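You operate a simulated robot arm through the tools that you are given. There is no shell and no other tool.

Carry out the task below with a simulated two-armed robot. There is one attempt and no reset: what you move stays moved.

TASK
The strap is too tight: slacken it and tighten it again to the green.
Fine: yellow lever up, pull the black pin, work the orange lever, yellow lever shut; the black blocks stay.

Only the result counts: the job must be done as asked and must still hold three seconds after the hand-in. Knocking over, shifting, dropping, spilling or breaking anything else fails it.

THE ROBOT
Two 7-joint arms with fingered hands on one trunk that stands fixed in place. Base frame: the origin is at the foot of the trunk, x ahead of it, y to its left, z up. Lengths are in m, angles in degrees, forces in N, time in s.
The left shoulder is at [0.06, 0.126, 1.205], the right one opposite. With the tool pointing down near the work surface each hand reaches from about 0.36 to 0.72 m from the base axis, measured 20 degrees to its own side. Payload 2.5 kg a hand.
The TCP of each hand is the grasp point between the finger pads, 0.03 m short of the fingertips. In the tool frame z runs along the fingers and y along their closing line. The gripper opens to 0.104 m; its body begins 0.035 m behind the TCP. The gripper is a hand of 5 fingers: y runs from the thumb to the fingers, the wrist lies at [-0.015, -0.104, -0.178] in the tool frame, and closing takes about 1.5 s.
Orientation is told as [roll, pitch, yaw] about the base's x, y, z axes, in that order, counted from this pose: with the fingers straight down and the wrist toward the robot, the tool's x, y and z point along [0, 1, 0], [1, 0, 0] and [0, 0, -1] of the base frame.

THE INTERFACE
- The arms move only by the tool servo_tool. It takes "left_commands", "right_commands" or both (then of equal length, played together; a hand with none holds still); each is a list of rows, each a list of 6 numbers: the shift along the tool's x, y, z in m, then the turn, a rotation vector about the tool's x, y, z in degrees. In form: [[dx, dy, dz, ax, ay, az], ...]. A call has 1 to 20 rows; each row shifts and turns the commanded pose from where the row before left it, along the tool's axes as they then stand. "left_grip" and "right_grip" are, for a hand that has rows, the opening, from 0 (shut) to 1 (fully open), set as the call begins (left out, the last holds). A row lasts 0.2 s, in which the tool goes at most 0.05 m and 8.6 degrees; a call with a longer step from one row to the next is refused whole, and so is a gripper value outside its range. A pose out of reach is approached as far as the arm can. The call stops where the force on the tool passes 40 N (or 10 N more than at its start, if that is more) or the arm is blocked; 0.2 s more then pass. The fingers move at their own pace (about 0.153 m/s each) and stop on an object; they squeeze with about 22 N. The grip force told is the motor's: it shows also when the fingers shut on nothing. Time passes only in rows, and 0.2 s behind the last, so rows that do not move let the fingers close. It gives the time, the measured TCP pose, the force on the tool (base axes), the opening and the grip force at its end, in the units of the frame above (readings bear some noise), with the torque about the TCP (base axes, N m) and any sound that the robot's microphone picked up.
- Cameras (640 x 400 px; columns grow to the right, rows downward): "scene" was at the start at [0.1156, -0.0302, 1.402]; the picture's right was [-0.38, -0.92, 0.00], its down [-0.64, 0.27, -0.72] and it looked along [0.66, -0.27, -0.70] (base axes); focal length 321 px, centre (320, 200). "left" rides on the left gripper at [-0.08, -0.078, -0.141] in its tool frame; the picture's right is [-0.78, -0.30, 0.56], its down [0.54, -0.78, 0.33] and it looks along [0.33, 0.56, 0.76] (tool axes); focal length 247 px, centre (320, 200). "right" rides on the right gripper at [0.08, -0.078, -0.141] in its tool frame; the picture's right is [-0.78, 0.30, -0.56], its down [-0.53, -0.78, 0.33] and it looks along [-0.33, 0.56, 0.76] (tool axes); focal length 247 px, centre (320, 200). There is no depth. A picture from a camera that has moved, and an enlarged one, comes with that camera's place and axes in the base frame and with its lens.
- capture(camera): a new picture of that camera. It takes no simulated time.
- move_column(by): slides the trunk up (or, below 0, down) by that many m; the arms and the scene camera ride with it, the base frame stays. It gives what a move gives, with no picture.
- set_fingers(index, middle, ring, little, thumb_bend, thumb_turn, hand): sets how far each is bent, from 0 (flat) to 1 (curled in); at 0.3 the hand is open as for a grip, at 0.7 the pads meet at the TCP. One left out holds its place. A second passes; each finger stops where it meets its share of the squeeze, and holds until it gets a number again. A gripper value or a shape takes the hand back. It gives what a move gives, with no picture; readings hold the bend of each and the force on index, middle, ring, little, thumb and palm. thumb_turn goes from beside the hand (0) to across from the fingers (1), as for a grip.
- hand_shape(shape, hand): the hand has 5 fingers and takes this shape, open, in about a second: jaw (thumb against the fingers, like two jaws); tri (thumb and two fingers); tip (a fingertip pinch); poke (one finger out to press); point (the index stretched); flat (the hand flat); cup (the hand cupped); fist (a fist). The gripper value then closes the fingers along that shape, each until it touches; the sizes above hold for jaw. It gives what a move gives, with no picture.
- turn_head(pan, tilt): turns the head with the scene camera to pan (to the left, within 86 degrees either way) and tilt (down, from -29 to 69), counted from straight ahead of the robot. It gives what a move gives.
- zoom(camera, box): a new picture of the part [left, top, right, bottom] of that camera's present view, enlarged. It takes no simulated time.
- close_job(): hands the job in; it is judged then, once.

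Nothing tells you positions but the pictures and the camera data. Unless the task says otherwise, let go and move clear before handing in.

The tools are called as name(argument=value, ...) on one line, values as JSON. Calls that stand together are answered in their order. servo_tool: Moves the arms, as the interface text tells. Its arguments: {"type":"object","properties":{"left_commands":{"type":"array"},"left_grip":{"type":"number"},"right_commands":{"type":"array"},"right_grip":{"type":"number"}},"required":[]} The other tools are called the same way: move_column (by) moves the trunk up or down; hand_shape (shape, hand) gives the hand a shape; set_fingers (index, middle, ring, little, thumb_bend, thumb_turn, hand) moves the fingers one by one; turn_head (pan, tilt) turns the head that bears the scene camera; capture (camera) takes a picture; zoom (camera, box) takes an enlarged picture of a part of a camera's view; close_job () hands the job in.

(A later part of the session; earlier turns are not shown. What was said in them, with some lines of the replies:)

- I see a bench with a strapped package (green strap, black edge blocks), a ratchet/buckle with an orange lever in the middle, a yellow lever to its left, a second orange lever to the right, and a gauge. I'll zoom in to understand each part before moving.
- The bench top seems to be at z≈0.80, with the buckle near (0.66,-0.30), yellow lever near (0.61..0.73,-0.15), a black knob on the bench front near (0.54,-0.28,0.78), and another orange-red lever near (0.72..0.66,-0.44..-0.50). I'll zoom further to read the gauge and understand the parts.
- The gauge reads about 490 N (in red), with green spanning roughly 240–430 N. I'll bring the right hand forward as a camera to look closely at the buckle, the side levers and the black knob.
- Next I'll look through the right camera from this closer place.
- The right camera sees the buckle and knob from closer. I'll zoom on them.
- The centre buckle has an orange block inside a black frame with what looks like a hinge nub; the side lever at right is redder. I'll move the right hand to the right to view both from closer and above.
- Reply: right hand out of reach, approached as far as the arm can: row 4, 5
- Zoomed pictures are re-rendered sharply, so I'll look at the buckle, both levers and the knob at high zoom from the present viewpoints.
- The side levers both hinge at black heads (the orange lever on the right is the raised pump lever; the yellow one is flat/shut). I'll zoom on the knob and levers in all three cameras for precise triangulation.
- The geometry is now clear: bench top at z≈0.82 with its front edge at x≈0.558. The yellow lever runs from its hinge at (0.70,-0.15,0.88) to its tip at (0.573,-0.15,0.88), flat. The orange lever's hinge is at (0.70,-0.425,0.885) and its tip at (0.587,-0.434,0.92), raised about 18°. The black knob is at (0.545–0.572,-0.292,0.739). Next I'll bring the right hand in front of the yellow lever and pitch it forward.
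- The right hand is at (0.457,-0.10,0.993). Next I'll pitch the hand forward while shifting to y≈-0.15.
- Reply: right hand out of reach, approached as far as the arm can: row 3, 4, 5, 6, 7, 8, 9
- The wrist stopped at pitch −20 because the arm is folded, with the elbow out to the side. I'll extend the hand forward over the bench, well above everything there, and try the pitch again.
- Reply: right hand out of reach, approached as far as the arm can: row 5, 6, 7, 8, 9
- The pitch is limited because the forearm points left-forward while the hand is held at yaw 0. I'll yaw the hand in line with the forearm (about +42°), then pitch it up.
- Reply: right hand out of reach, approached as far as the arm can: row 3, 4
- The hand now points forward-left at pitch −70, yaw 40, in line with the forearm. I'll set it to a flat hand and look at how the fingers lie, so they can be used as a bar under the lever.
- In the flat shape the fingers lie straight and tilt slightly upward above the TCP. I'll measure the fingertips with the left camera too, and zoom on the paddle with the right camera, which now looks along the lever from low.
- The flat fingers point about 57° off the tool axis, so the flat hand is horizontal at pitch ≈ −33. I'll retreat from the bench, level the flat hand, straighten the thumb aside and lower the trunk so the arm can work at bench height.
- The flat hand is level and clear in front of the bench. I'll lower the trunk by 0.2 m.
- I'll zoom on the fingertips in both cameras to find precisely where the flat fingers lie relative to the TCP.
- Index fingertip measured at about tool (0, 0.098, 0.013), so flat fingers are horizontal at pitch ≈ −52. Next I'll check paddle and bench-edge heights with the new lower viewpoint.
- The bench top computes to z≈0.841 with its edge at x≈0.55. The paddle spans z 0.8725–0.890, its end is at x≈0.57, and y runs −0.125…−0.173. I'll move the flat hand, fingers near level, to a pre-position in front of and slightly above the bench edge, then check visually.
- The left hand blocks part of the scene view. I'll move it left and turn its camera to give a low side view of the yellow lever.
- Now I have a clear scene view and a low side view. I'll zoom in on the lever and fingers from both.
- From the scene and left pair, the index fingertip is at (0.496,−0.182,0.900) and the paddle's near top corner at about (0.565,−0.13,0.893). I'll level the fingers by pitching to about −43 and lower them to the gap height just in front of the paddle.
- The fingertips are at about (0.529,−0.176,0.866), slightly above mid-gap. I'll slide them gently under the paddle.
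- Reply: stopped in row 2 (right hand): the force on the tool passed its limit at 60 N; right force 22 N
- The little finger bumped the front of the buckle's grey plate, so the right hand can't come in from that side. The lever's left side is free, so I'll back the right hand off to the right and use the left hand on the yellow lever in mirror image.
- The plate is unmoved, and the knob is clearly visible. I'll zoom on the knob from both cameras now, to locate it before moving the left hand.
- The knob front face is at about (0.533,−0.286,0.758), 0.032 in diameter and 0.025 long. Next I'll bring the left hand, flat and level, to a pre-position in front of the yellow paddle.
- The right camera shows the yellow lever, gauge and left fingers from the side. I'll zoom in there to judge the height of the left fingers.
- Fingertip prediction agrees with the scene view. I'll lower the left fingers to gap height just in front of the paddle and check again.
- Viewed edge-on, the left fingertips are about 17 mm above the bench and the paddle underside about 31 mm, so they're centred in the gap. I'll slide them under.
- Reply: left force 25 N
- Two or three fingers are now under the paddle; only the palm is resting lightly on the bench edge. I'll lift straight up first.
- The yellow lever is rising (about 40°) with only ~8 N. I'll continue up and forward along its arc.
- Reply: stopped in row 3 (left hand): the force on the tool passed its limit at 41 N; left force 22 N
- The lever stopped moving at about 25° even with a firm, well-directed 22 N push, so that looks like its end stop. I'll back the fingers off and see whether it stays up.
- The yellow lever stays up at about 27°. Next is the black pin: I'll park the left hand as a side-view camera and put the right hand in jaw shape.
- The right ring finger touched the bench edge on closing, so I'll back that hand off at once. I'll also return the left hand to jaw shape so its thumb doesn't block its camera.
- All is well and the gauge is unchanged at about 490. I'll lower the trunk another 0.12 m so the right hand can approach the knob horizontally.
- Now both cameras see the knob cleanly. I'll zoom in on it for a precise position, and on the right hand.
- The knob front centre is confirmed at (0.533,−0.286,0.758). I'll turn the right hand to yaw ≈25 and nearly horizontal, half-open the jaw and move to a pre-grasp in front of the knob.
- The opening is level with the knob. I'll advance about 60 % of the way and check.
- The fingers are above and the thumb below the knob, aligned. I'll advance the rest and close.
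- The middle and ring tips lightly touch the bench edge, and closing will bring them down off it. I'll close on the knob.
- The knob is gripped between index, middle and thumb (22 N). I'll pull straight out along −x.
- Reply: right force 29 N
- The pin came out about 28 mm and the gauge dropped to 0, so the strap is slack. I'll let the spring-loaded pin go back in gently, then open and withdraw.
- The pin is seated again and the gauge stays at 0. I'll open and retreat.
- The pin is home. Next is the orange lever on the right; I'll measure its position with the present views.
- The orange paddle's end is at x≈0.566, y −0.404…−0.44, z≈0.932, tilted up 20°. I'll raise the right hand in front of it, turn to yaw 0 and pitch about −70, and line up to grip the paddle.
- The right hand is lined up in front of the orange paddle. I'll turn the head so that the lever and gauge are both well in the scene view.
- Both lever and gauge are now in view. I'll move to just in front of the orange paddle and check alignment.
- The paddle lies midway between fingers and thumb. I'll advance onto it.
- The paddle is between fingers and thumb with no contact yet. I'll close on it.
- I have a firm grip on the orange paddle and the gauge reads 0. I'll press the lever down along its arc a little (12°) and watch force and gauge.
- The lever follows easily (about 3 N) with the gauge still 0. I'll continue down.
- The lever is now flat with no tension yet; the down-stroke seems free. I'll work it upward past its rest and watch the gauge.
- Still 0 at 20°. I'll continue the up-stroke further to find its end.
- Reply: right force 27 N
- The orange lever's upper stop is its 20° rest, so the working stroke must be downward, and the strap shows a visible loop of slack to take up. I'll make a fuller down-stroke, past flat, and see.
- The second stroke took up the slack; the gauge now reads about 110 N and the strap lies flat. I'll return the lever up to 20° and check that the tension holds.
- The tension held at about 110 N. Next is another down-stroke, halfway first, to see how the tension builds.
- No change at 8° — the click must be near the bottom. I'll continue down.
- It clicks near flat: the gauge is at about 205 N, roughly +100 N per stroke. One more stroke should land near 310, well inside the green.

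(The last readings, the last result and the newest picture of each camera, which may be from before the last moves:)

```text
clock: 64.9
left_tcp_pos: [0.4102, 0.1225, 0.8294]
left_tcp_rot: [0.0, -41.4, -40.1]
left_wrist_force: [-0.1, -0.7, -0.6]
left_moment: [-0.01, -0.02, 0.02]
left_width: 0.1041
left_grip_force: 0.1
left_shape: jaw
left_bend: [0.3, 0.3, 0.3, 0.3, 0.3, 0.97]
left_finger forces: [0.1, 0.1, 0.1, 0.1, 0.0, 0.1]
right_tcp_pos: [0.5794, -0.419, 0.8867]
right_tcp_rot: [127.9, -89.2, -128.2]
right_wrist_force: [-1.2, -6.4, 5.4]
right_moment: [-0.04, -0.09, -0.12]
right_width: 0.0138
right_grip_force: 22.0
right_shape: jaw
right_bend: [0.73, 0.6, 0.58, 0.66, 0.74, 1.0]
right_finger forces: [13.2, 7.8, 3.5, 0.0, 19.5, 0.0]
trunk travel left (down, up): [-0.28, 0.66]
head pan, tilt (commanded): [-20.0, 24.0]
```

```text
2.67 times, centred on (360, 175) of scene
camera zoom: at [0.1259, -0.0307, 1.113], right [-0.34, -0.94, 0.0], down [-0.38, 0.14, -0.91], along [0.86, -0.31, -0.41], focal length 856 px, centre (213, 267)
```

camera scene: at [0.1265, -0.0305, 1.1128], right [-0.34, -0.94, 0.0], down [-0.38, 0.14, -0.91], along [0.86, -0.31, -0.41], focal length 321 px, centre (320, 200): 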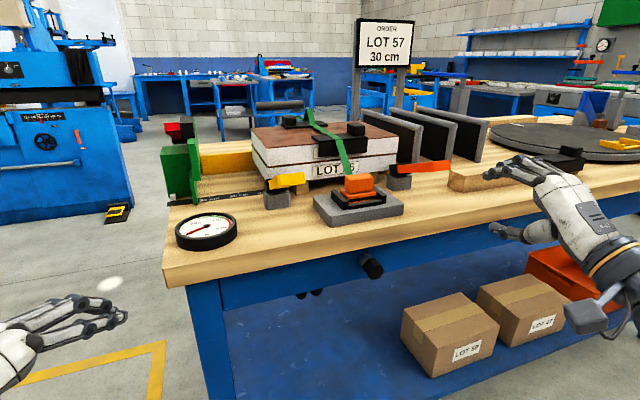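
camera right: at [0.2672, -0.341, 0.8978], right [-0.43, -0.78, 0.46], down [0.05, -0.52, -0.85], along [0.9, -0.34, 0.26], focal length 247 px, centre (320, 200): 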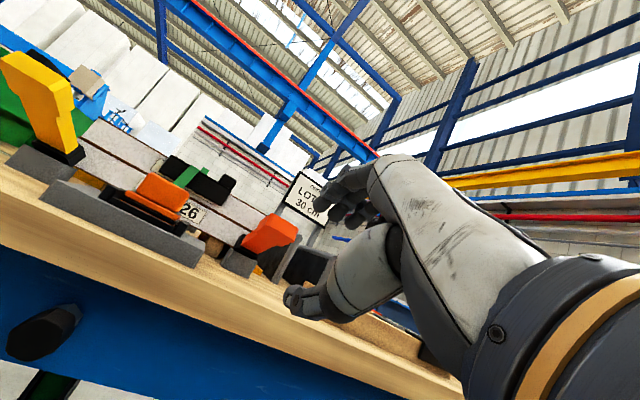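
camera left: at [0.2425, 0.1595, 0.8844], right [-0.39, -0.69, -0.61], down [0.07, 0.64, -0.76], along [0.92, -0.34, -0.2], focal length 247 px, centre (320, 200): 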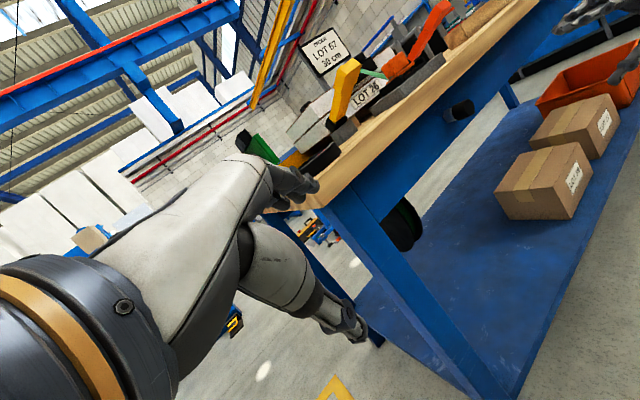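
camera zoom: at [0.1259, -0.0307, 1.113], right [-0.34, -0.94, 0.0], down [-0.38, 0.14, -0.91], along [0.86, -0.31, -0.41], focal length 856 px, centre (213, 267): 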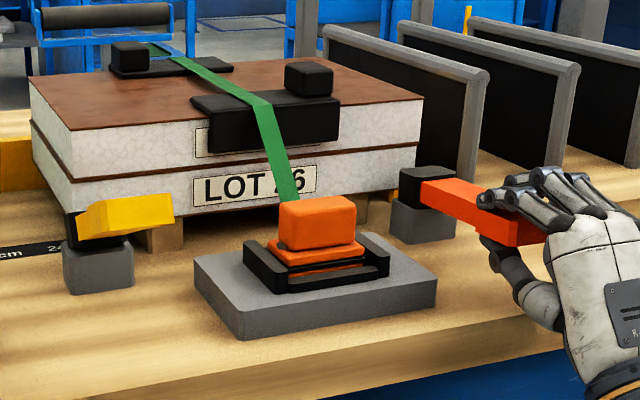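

The gauge reads about 300 N, in the green. I'll return the orange lever to its rest at 20°, open the hand and back off.

servo_tool(right_commands=[[0, 0.0077, 0.0003, 4, 0, 0], [0, 0.0077, 0.0003, 4, 0, 0], [0, 0.0077, 0.0003, 4, 0, 0], [0, 0.0077, 0.0003, 4, 0, 0], [0, 0.007, 0.0003, 3.5, 0, 0], [0, 0, 0, 0, 0, 0]])

servo_tool(right_commands=[[0, 0, 0, 0, 0, 0], [0, 0, 0, 0, 0, 0], [0, 0, 0, 0, 0, 0], [0, 0, -0.02, 0, 0, 0], [0, 0, -0.035, 0, 0, 0], [0, 0, -0.045, 0, 0, 0], [0, 0, -0.045, 0, 0, 0]], right_grip=0.6)

capture(camera="scene")

zoom(camera="scene", box=[165, 200, 245, 260])

zoom(camera="scene", box=[240, 100, 480, 250])

```text
clock: 66.3
left_tcp_pos: [0.4104, 0.1232, 0.8296]
left_tcp_rot: [0.0, -41.4, -40.2]
left_wrist_force: [0.0, 0.5, -0.1]
left_moment: [0.0, 0.03, 0.0]
left_width: 0.1038
left_grip_force: 0.0
left_shape: jaw
left_bend: [0.3, 0.3, 0.3, 0.3, 0.3, 0.97]
left_finger forces: [0.1, 0.0, 0.1, 0.0, 0.0, 0.1]
right_tcp_pos: [0.5875, -0.4205, 0.9238]
right_tcp_rot: [2.1, -70.5, -2.2]
right_wrist_force: [-6.6, -0.8, -1.2]
right_moment: [-0.06, 0.01, 0.01]
right_width: 0.0139
right_grip_force: 21.8
right_shape: jaw
right_bend: [0.73, 0.6, 0.59, 0.66, 0.74, 1.0]
right_finger forces: [10.9, 6.2, 2.4, 0.1, 23.2, 0.0]
trunk travel left (down, up): [-0.28, 0.66]
head pan, tilt (commanded): [-20.0, 24.0]
```

```text
clock: 67.9
left_tcp_pos: [0.4103, 0.1237, 0.8295]
left_tcp_rot: [-0.1, -41.4, -40.1]
left_wrist_force: [-0.1, 0.3, -0.6]
left_moment: [-0.01, -0.01, 0.0]
left_width: 0.1041
left_grip_force: 0.0
left_shape: jaw
left_bend: [0.3, 0.3, 0.3, 0.3, 0.3, 0.97]
left_finger forces: [0.0, 0.0, 0.1, 0.1, 0.1, 0.0]
right_tcp_pos: [0.4536, -0.4174, 0.9709]
right_tcp_rot: [1.8, -70.7, -1.8]
right_wrist_force: [-0.4, 0.1, 0.2]
right_moment: [-0.01, 0.02, -0.03]
right_width: 0.0621
right_grip_force: 0.0
right_shape: jaw
right_bend: [0.29, 0.41, 0.37, 0.44, 0.65, 1.0]
right_finger forces: [0.0, 0.0, 0.1, 0.1, 0.0, 0.0]
trunk travel left (down, up): [-0.28, 0.66]
head pan, tilt (commanded): [-20.0, 24.0]
```

```text
taken
camera scene: at [0.1267, -0.0305, 1.1128], right [-0.34, -0.94, 0.0], down [-0.38, 0.14, -0.91], along [0.86, -0.31, -0.41], focal length 321 px, centre (320, 200)
```

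scene: 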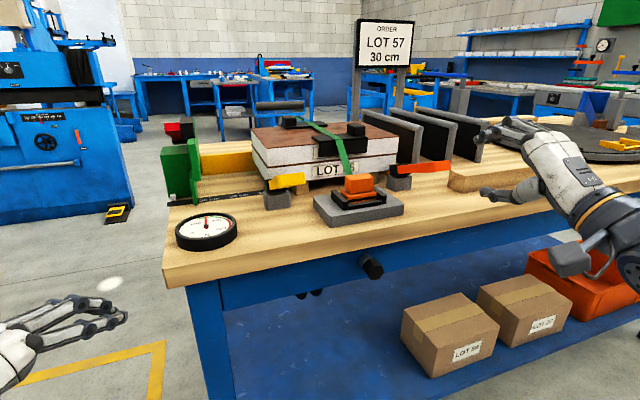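

```text
6.67 times, centred on (205, 230) of scene
camera zoom: at [0.1267, -0.0305, 1.1128], right [-0.34, -0.94, 0.0], down [-0.38, 0.14, -0.91], along [0.86, -0.31, -0.41], focal length 2141 px, centre (1087, 0)
```

zoom: 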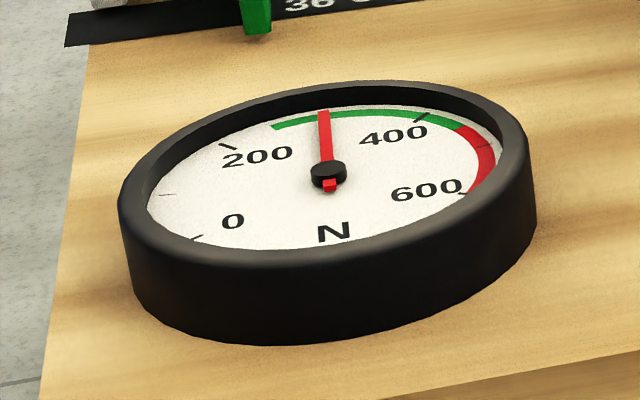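

```text
2.67 times, centred on (360, 175) of scene
camera zoom: at [0.1267, -0.0305, 1.1128], right [-0.34, -0.94, 0.0], down [-0.38, 0.14, -0.91], along [0.86, -0.31, -0.41], focal length 856 px, centre (213, 267)
```

zoom: 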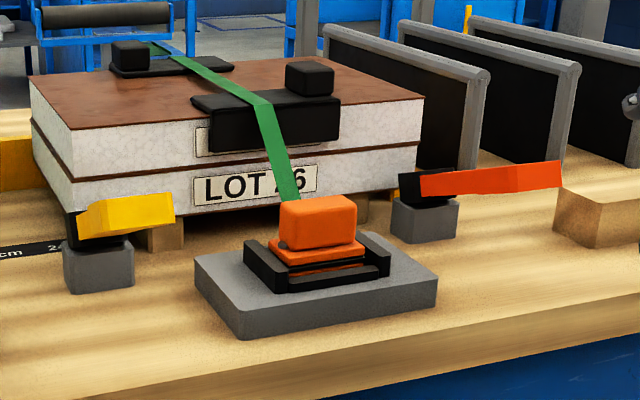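

The strap sits in the green at about 300 N, with the orange lever back at rest. Next I'll shut the yellow lever with the left hand: flat fingers raised above it, then pressing down.

set_fingers(hand="left", index=0, middle=0, ring=0, little=0, thumb_bend=0, thumb_turn=0)

servo_tool(left_commands=[[0, 0.022, -0.025, 0, 0, 0], [0, 0.022, -0.025, 0, 0, 0], [0, 0.022, -0.025, 0, 0, 0], [-0.012, 0.0326, 0.0287, 0, 0, 0], [-0.012, 0.0326, 0.0287, 0, 0, 0], [-0.012, 0.0326, 0.0287, 0, 0, 0], [-0.012, 0.0326, 0.0287, 0, 0, 0]])

capture(camera="scene")

capture(camera="right")

```text
clock: 68.9
left_tcp_pos: [0.4106, 0.1234, 0.8291]
left_tcp_rot: [-0.1, -41.4, -40.2]
left_wrist_force: [-0.1, 0.0, -0.1]
left_moment: [0.0, -0.01, 0.03]
left_width: 0.1686
left_grip_force: 0.1
left_shape: fingers
left_bend: [0.0, 0.0, 0.0, 0.0, 0.0, 0.0]
left_finger forces: [0.0, 0.1, 0.1, 0.0, 0.0, 0.0]
right_tcp_pos: [0.454, -0.4185, 0.969]
right_tcp_rot: [2.0, -70.8, -2.1]
right_wrist_force: [0.8, -0.3, 0.4]
right_moment: [0.02, 0.04, 0.01]
right_width: 0.062
right_grip_force: 0.0
right_shape: jaw
right_bend: [0.29, 0.41, 0.37, 0.44, 0.65, 1.0]
right_finger forces: [0.1, 0.0, 0.0, 0.1, 0.0, 0.0]
trunk travel left (down, up): [-0.28, 0.66]
head pan, tilt (commanded): [-20.0, 24.0]
```

```text
clock: 70.5
left_tcp_pos: [0.5089, -0.0246, 0.9269]
left_tcp_rot: [0.0, -41.3, -40.2]
left_wrist_force: [0.9, 0.3, 0.4]
left_moment: [-0.02, -0.05, 0.04]
left_width: 0.1687
left_grip_force: 0.1
left_shape: fingers
left_bend: [0.0, 0.0, 0.0, 0.0, 0.0, 0.0]
left_finger forces: [0.0, 0.1, 0.0, 0.0, 0.0, 0.0]
right_tcp_pos: [0.4536, -0.4188, 0.9713]
right_tcp_rot: [1.8, -70.7, -2.0]
right_wrist_force: [-0.1, 0.6, 0.2]
right_moment: [-0.01, 0.06, -0.04]
right_width: 0.0623
right_grip_force: 0.1
right_shape: jaw
right_bend: [0.29, 0.41, 0.37, 0.44, 0.65, 1.0]
right_finger forces: [0.0, 0.0, 0.1, 0.0, 0.0, 0.0]
trunk travel left (down, up): [-0.28, 0.66]
head pan, tilt (commanded): [-20.0, 24.0]
```

```text
taken
camera scene: at [0.1264, -0.0303, 1.1129], right [-0.34, -0.94, 0.0], down [-0.38, 0.14, -0.91], along [0.86, -0.31, -0.41], focal length 321 px, centre (320, 200)
```

scene: 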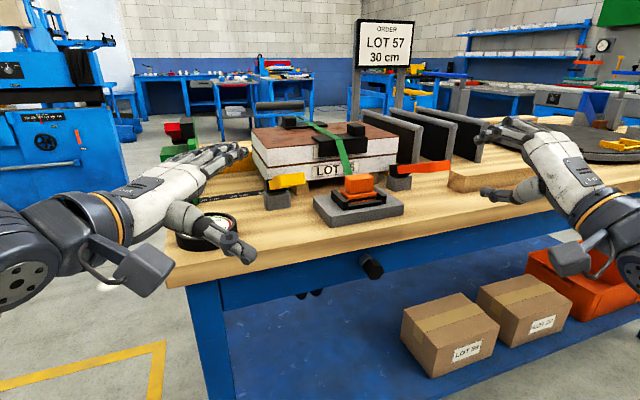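

```text
taken
camera right: at [0.2945, -0.3382, 0.9439], right [-0.43, -0.78, 0.45], down [0.06, -0.53, -0.85], along [0.9, -0.34, 0.27], focal length 247 px, centre (320, 200)
```

right: 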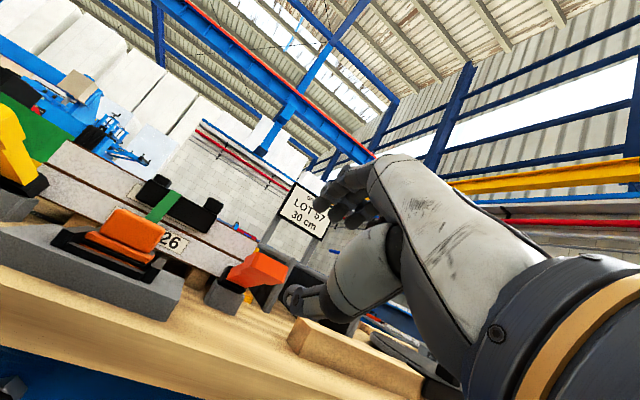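

The left hand is over the bench at a safe height. I'll move it above the yellow paddle and check.

servo_tool(left_commands=[[-0.0078, 0.0226, 0.0199, 0, 0, 0], [-0.0078, 0.0226, 0.0199, 0, 0, 0], [-0.0078, 0.0226, 0.0199, 0, 0, 0]])

zoom(camera="scene", box=[160, 120, 340, 250])

```text
clock: 71.3
left_tcp_pos: [0.5669, -0.1038, 0.9291]
left_tcp_rot: [0.1, -41.4, -40.2]
left_wrist_force: [-0.6, 0.4, 0.0]
left_moment: [-0.01, 0.02, -0.03]
left_width: 0.1686
left_grip_force: 0.0
left_shape: fingers
left_bend: [0.0, 0.0, 0.0, 0.0, 0.0, 0.0]
left_finger forces: [0.1, 0.0, 0.1, 0.1, 0.0, 0.1]
right_tcp_pos: [0.4535, -0.4186, 0.9703]
right_tcp_rot: [1.9, -70.7, -2.0]
right_wrist_force: [-0.8, -0.2, 0.2]
right_moment: [-0.01, 0.04, -0.03]
right_width: 0.0623
right_grip_force: 0.1
right_shape: jaw
right_bend: [0.29, 0.41, 0.37, 0.44, 0.65, 1.0]
right_finger forces: [0.0, 0.1, 0.0, 0.0, 0.0, 0.0]
trunk travel left (down, up): [-0.28, 0.66]
head pan, tilt (commanded): [-20.0, 24.0]
```

```text
3.08 times, centred on (250, 185) of scene
camera zoom: at [0.1264, -0.0304, 1.1128], right [-0.34, -0.94, 0.0], down [-0.38, 0.14, -0.91], along [0.86, -0.31, -0.41], focal length 988 px, centre (535, 246)
```

zoom: 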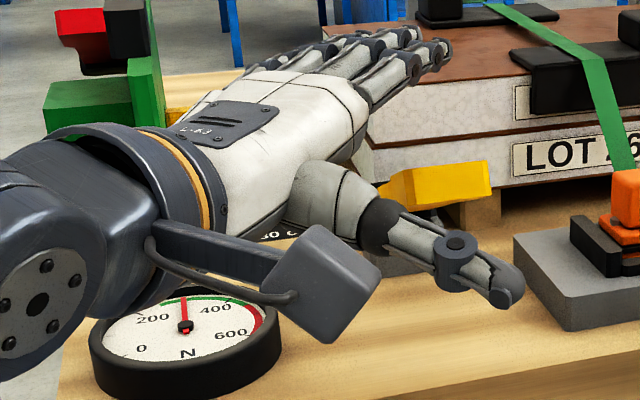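

The fingers are above the paddle (index tip at about (0.604,−0.158,1.00)), and the thumb hangs in front of the bench edge. I'll press down gradually.

servo_tool(left_commands=[[-0.006, -0.0025, 0.0135, 0, 0, 0], [0, -0.0079, 0.009, 0, 0, 0], [0, -0.0079, 0.009, 0, 0, 0], [0, -0.0079, 0.009, 0, 0, 0], [0, -0.0079, 0.009, 0, 0, 0]])

zoom(camera="scene", box=[160, 120, 340, 250])

```text
clock: 72.5
left_tcp_pos: [0.5677, -0.1111, 0.8707]
left_tcp_rot: [0.0, -41.5, -40.3]
left_wrist_force: [-3.3, -0.9, 3.4]
left_moment: [-0.05, -0.26, -0.04]
left_width: 0.1682
left_grip_force: 2.0
left_shape: fingers
left_bend: [0.0, 0.0, 0.0, 0.0, 0.0, 0.0]
left_finger forces: [3.9, 0.1, 0.1, 0.0, 0.0, 0.0]
right_tcp_pos: [0.453, -0.4184, 0.9701]
right_tcp_rot: [2.0, -70.8, -2.1]
right_wrist_force: [0.2, 0.5, 0.1]
right_moment: [0.0, -0.01, -0.01]
right_width: 0.0619
right_grip_force: 0.1
right_shape: jaw
right_bend: [0.29, 0.41, 0.37, 0.44, 0.65, 1.0]
right_finger forces: [0.0, 0.0, 0.0, 0.0, 0.0, 0.0]
trunk travel left (down, up): [-0.28, 0.66]
head pan, tilt (commanded): [-20.0, 24.0]
```

```text
3.08 times, centred on (250, 185) of scene
camera zoom: at [0.1261, -0.0305, 1.1129], right [-0.34, -0.94, 0.0], down [-0.38, 0.14, -0.91], along [0.86, -0.31, -0.41], focal length 988 px, centre (535, 246)
```

zoom: 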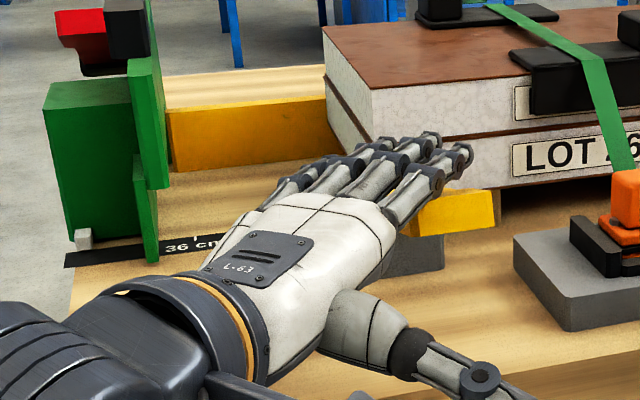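

The index finger is on the paddle and the lever is coming down with ~4 N. I'll continue pressing.

servo_tool(left_commands=[[0, -0.0079, 0.009, 0, 0, 0], [0, -0.0079, 0.009, 0, 0, 0], [0, -0.0079, 0.009, 0, 0, 0]])

zoom(camera="scene", box=[160, 120, 340, 250])

```text
clock: 73.3
left_tcp_pos: [0.5694, -0.1124, 0.8349]
left_tcp_rot: [0.0, -41.4, -40.2]
left_wrist_force: [-0.3, 0.1, -0.1]
left_moment: [0.04, 0.0, -0.03]
left_width: 0.1684
left_grip_force: 0.0
left_shape: fingers
left_bend: [0.0, 0.0, 0.0, 0.0, 0.0, 0.0]
left_finger forces: [0.0, 0.0, 0.0, 0.0, 0.0, 0.1]
right_tcp_pos: [0.4531, -0.4195, 0.9698]
right_tcp_rot: [1.9, -70.8, -2.0]
right_wrist_force: [0.5, -0.3, 0.1]
right_moment: [0.0, -0.01, -0.03]
right_width: 0.0621
right_grip_force: 0.1
right_shape: jaw
right_bend: [0.29, 0.41, 0.37, 0.44, 0.65, 1.0]
right_finger forces: [0.0, 0.1, 0.0, 0.0, 0.0, 0.0]
trunk travel left (down, up): [-0.28, 0.66]
head pan, tilt (commanded): [-20.0, 24.0]
```

```text
3.08 times, centred on (250, 185) of scene
camera zoom: at [0.1265, -0.0305, 1.1128], right [-0.34, -0.94, 0.0], down [-0.38, 0.14, -0.91], along [0.86, -0.31, -0.41], focal length 988 px, centre (535, 246)
```

zoom: 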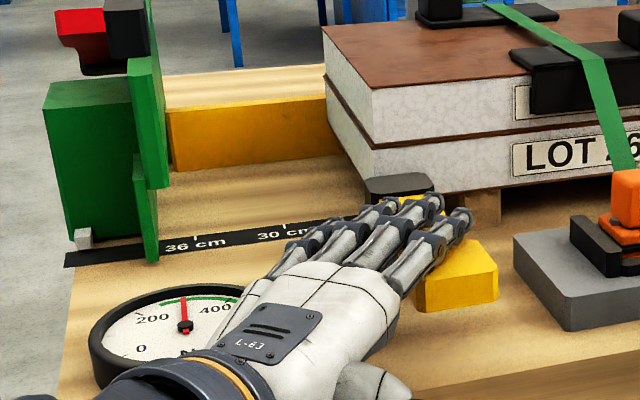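

The lever seems to have snapped down by itself ahead of the fingers. I'll press a little further to make sure it's fully shut.

servo_tool(left_commands=[[0, -0.0053, 0.006, 0, 0, 0], [0, -0.0053, 0.006, 0, 0, 0], [0, -0.0053, 0.006, 0, 0, 0]])

zoom(camera="scene", box=[160, 120, 340, 250])

```text
clock: 74.1
left_tcp_pos: [0.5663, -0.1107, 0.8227]
left_tcp_rot: [0.1, -43.0, -40.3]
left_wrist_force: [10.1, -1.4, 31.4]
left_moment: [-0.5, 0.42, 0.08]
left_width: 0.1728
left_grip_force: 14.1
left_shape: fingers
left_bend: [0.0, 0.0, 0.0, 0.0, 0.0, 0.0]
left_finger forces: [22.3, 5.6, 0.1, 0.1, 0.0, 0.0]
right_tcp_pos: [0.4524, -0.4182, 0.972]
right_tcp_rot: [1.9, -71.0, -1.9]
right_wrist_force: [0.0, -0.1, 0.8]
right_moment: [-0.03, -0.01, -0.03]
right_width: 0.0619
right_grip_force: 0.1
right_shape: jaw
right_bend: [0.29, 0.41, 0.37, 0.44, 0.65, 1.0]
right_finger forces: [0.0, 0.1, 0.0, 0.0, 0.0, 0.0]
trunk travel left (down, up): [-0.28, 0.66]
head pan, tilt (commanded): [-20.0, 24.0]
```

```text
3.08 times, centred on (250, 185) of scene
camera zoom: at [0.1248, -0.03, 1.1136], right [-0.34, -0.94, 0.0], down [-0.38, 0.14, -0.91], along [0.86, -0.31, -0.4], focal length 988 px, centre (535, 246)
```

zoom: 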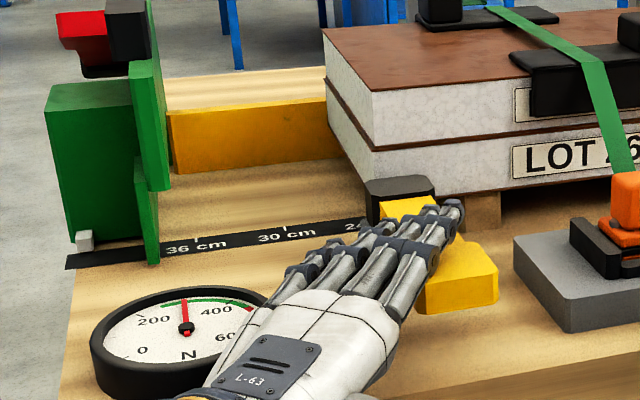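

The lever is against its lower stop (31 N) and the gauge still shows about 300. I'll lift the left hand off and retreat.

servo_tool(left_commands=[[0, 0.0099, -0.0112, 0, 0, 0], [0, 0.0198, -0.0225, 0, 0, 0], [0, 0.0198, -0.0225, 0, 0, 0], [0, -0.025, -0.03, 0, 0, 0], [0.01, -0.03, -0.03, 0, 0, 0], [0.01, -0.03, -0.03, 0, 0, 0], [0.01, -0.03, -0.03, 0, 0, 0]])

zoom(camera="scene", box=[160, 100, 480, 280])

capture(camera="scene")

```text
clock: 75.7
left_tcp_pos: [0.4602, 0.0175, 0.8981]
left_tcp_rot: [-0.1, -41.3, -40.2]
left_wrist_force: [0.2, 0.5, 0.0]
left_moment: [0.0, -0.02, 0.02]
left_width: 0.1686
left_grip_force: 0.2
left_shape: fingers
left_bend: [0.0, 0.0, 0.0, 0.0, 0.0, 0.0]
left_finger forces: [0.0, 0.0, 0.1, 0.0, 0.0, 0.0]
right_tcp_pos: [0.4536, -0.4186, 0.9704]
right_tcp_rot: [2.1, -70.7, -2.0]
right_wrist_force: [-0.2, 0.1, 0.0]
right_moment: [-0.03, 0.01, 0.02]
right_width: 0.0619
right_grip_force: 0.1
right_shape: jaw
right_bend: [0.29, 0.41, 0.37, 0.44, 0.65, 1.0]
right_finger forces: [0.0, 0.0, 0.1, 0.0, 0.0, 0.0]
trunk travel left (down, up): [-0.28, 0.66]
head pan, tilt (commanded): [-20.0, 24.0]
```

```text
2.00 times, centred on (320, 190) of scene
camera zoom: at [0.1266, -0.0307, 1.1128], right [-0.34, -0.94, 0.0], down [-0.38, 0.14, -0.91], along [0.86, -0.31, -0.41], focal length 642 px, centre (320, 220)
```

zoom: 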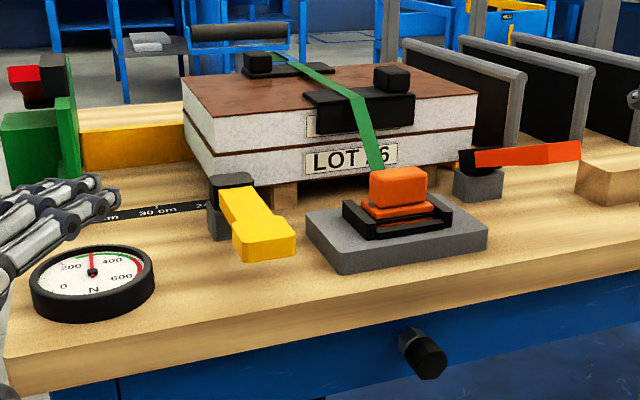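

```text
taken
camera scene: at [0.1266, -0.0307, 1.1128], right [-0.34, -0.94, 0.0], down [-0.38, 0.14, -0.91], along [0.86, -0.31, -0.41], focal length 321 px, centre (320, 200)
```

scene: 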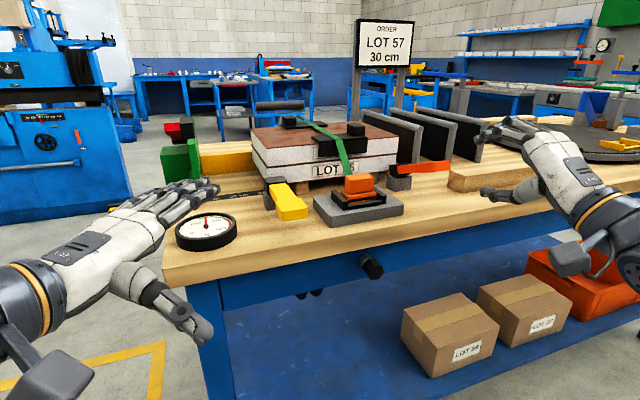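

The yellow lever lies flat, the gauge is in the green, and the blocks are in place. I'll withdraw both hands fully and wait a few seconds to verify that it holds.

servo_tool(left_commands=[[0.0068, -0.0206, -0.0348, 0, 0, 0], [0.0068, -0.0206, -0.0348, 0, 0, 0], [0.0068, -0.0206, -0.0348, 0, 0, 0], [0, 0, 0, 0, 0, 0], [0, 0, 0, 0, 0, 0], [0, 0, 0, 0, 0, 0], [0, 0, 0, 0, 0, 0], [0, 0, 0, 0, 0, 0], [0, 0, 0, 0, 0, 0], [0, 0, 0, 0, 0, 0], [0, 0, 0, 0, 0, 0], [0, 0, 0, 0, 0, 0], [0, 0, 0, 0, 0, 0], [0, 0, 0, 0, 0, 0], [0, 0, 0, 0, 0, 0]], right_commands=[[0, 0, -0.02, 0, 0, 0], [0, 0, -0.02, 0, 0, 0], [0, 0, -0.02, 0, 0, 0], [0, 0, 0, 0, 0, 0], [0, 0, 0, 0, 0, 0], [0, 0, 0, 0, 0, 0], [0, 0, 0, 0, 0, 0], [0, 0, 0, 0, 0, 0], [0, 0, 0, 0, 0, 0], [0, 0, 0, 0, 0, 0], [0, 0, 0, 0, 0, 0], [0, 0, 0, 0, 0, 0], [0, 0, 0, 0, 0, 0], [0, 0, 0, 0, 0, 0], [0, 0, 0, 0, 0, 0]])

zoom(camera="scene", box=[165, 200, 245, 260])

zoom(camera="scene", box=[230, 100, 470, 250])

capture(camera="scene")

```text
clock: 78.9
left_tcp_pos: [0.3839, 0.1075, 0.9367]
left_tcp_rot: [-0.1, -41.4, -40.2]
left_wrist_force: [0.0, 0.0, 0.3]
left_moment: [-0.02, -0.02, 0.02]
left_width: 0.1689
left_grip_force: 0.0
left_shape: fingers
left_bend: [0.0, 0.0, 0.0, 0.0, 0.0, 0.0]
left_finger forces: [0.0, 0.0, 0.0, 0.0, 0.0, 0.1]
right_tcp_pos: [0.3949, -0.4171, 0.9895]
right_tcp_rot: [2.0, -70.8, -2.0]
right_wrist_force: [0.2, 0.0, -0.2]
right_moment: [0.01, -0.01, 0.02]
right_width: 0.0621
right_grip_force: 0.1
right_shape: jaw
right_bend: [0.29, 0.41, 0.37, 0.44, 0.65, 1.0]
right_finger forces: [0.0, 0.1, 0.1, 0.0, 0.0, 0.0]
trunk travel left (down, up): [-0.28, 0.66]
head pan, tilt (commanded): [-20.0, 24.0]
```

```text
6.67 times, centred on (205, 230) of scene
camera zoom: at [0.1265, -0.0305, 1.1128], right [-0.34, -0.94, 0.0], down [-0.38, 0.14, -0.91], along [0.86, -0.31, -0.41], focal length 2141 px, centre (1087, 0)
```

zoom: 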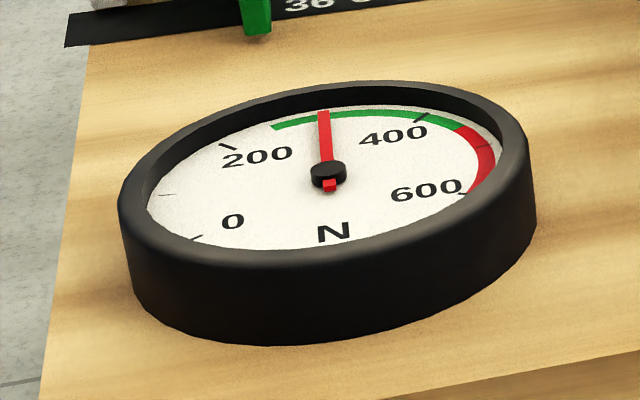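

```text
2.67 times, centred on (350, 175) of scene
camera zoom: at [0.1265, -0.0305, 1.1128], right [-0.34, -0.94, 0.0], down [-0.38, 0.14, -0.91], along [0.86, -0.31, -0.41], focal length 856 px, centre (240, 267)
```

zoom: 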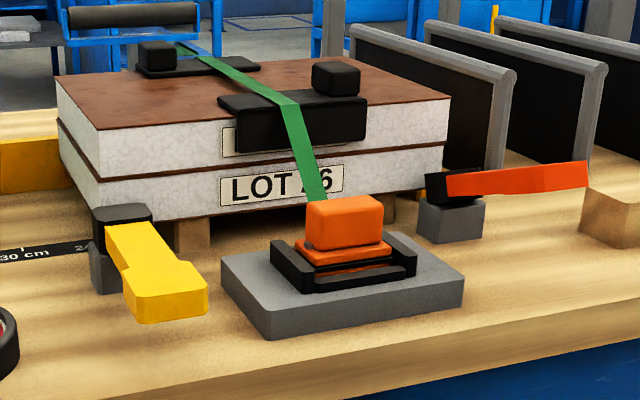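

```text
taken
camera scene: at [0.1265, -0.0305, 1.1128], right [-0.34, -0.94, 0.0], down [-0.38, 0.14, -0.91], along [0.86, -0.31, -0.41], focal length 321 px, centre (320, 200)
```

scene: 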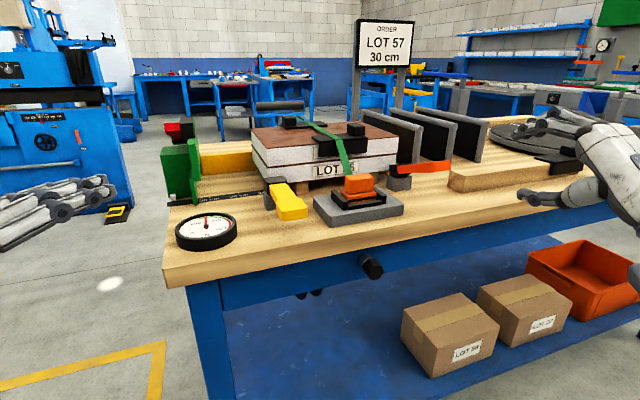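

The gauge has held steady at about 300 N in the green for over 3 seconds. The yellow lever is shut, the pin is seated, the black blocks are in place and both hands are clear. I'm handing in the job.

close_job()

```text
The job is handed in.
```

The strap was slackened and tightened again. The gauge reads about 300 N, inside the green band (roughly 250 to 440 N). It held steady for more than 3 seconds after I let go, and I have handed the job in.

- **Yellow lever up:** I lifted it to its stop with the left hand, at about 27°.
- **Black pin:** I pulled it out about 28 mm with the right hand. The gauge dropped from about 490 N to 0, and I eased the pin back in.
- **Orange lever:** Four strokes brought the tension back up, about 100 N per stroke once the slack was gone. I left the lever at its resting angle.
- **Yellow lever shut:** I pressed it down to its lower stop with the left hand. The gauge did not move.

The black blocks look unmoved in the pictures. While positioning the hands I bumped fixed parts with a fingertip or palm a few times: the grey buckle plate once, with a peak of 60 N, and the bench edge. The plate did not move, and I saw no other disturbance.
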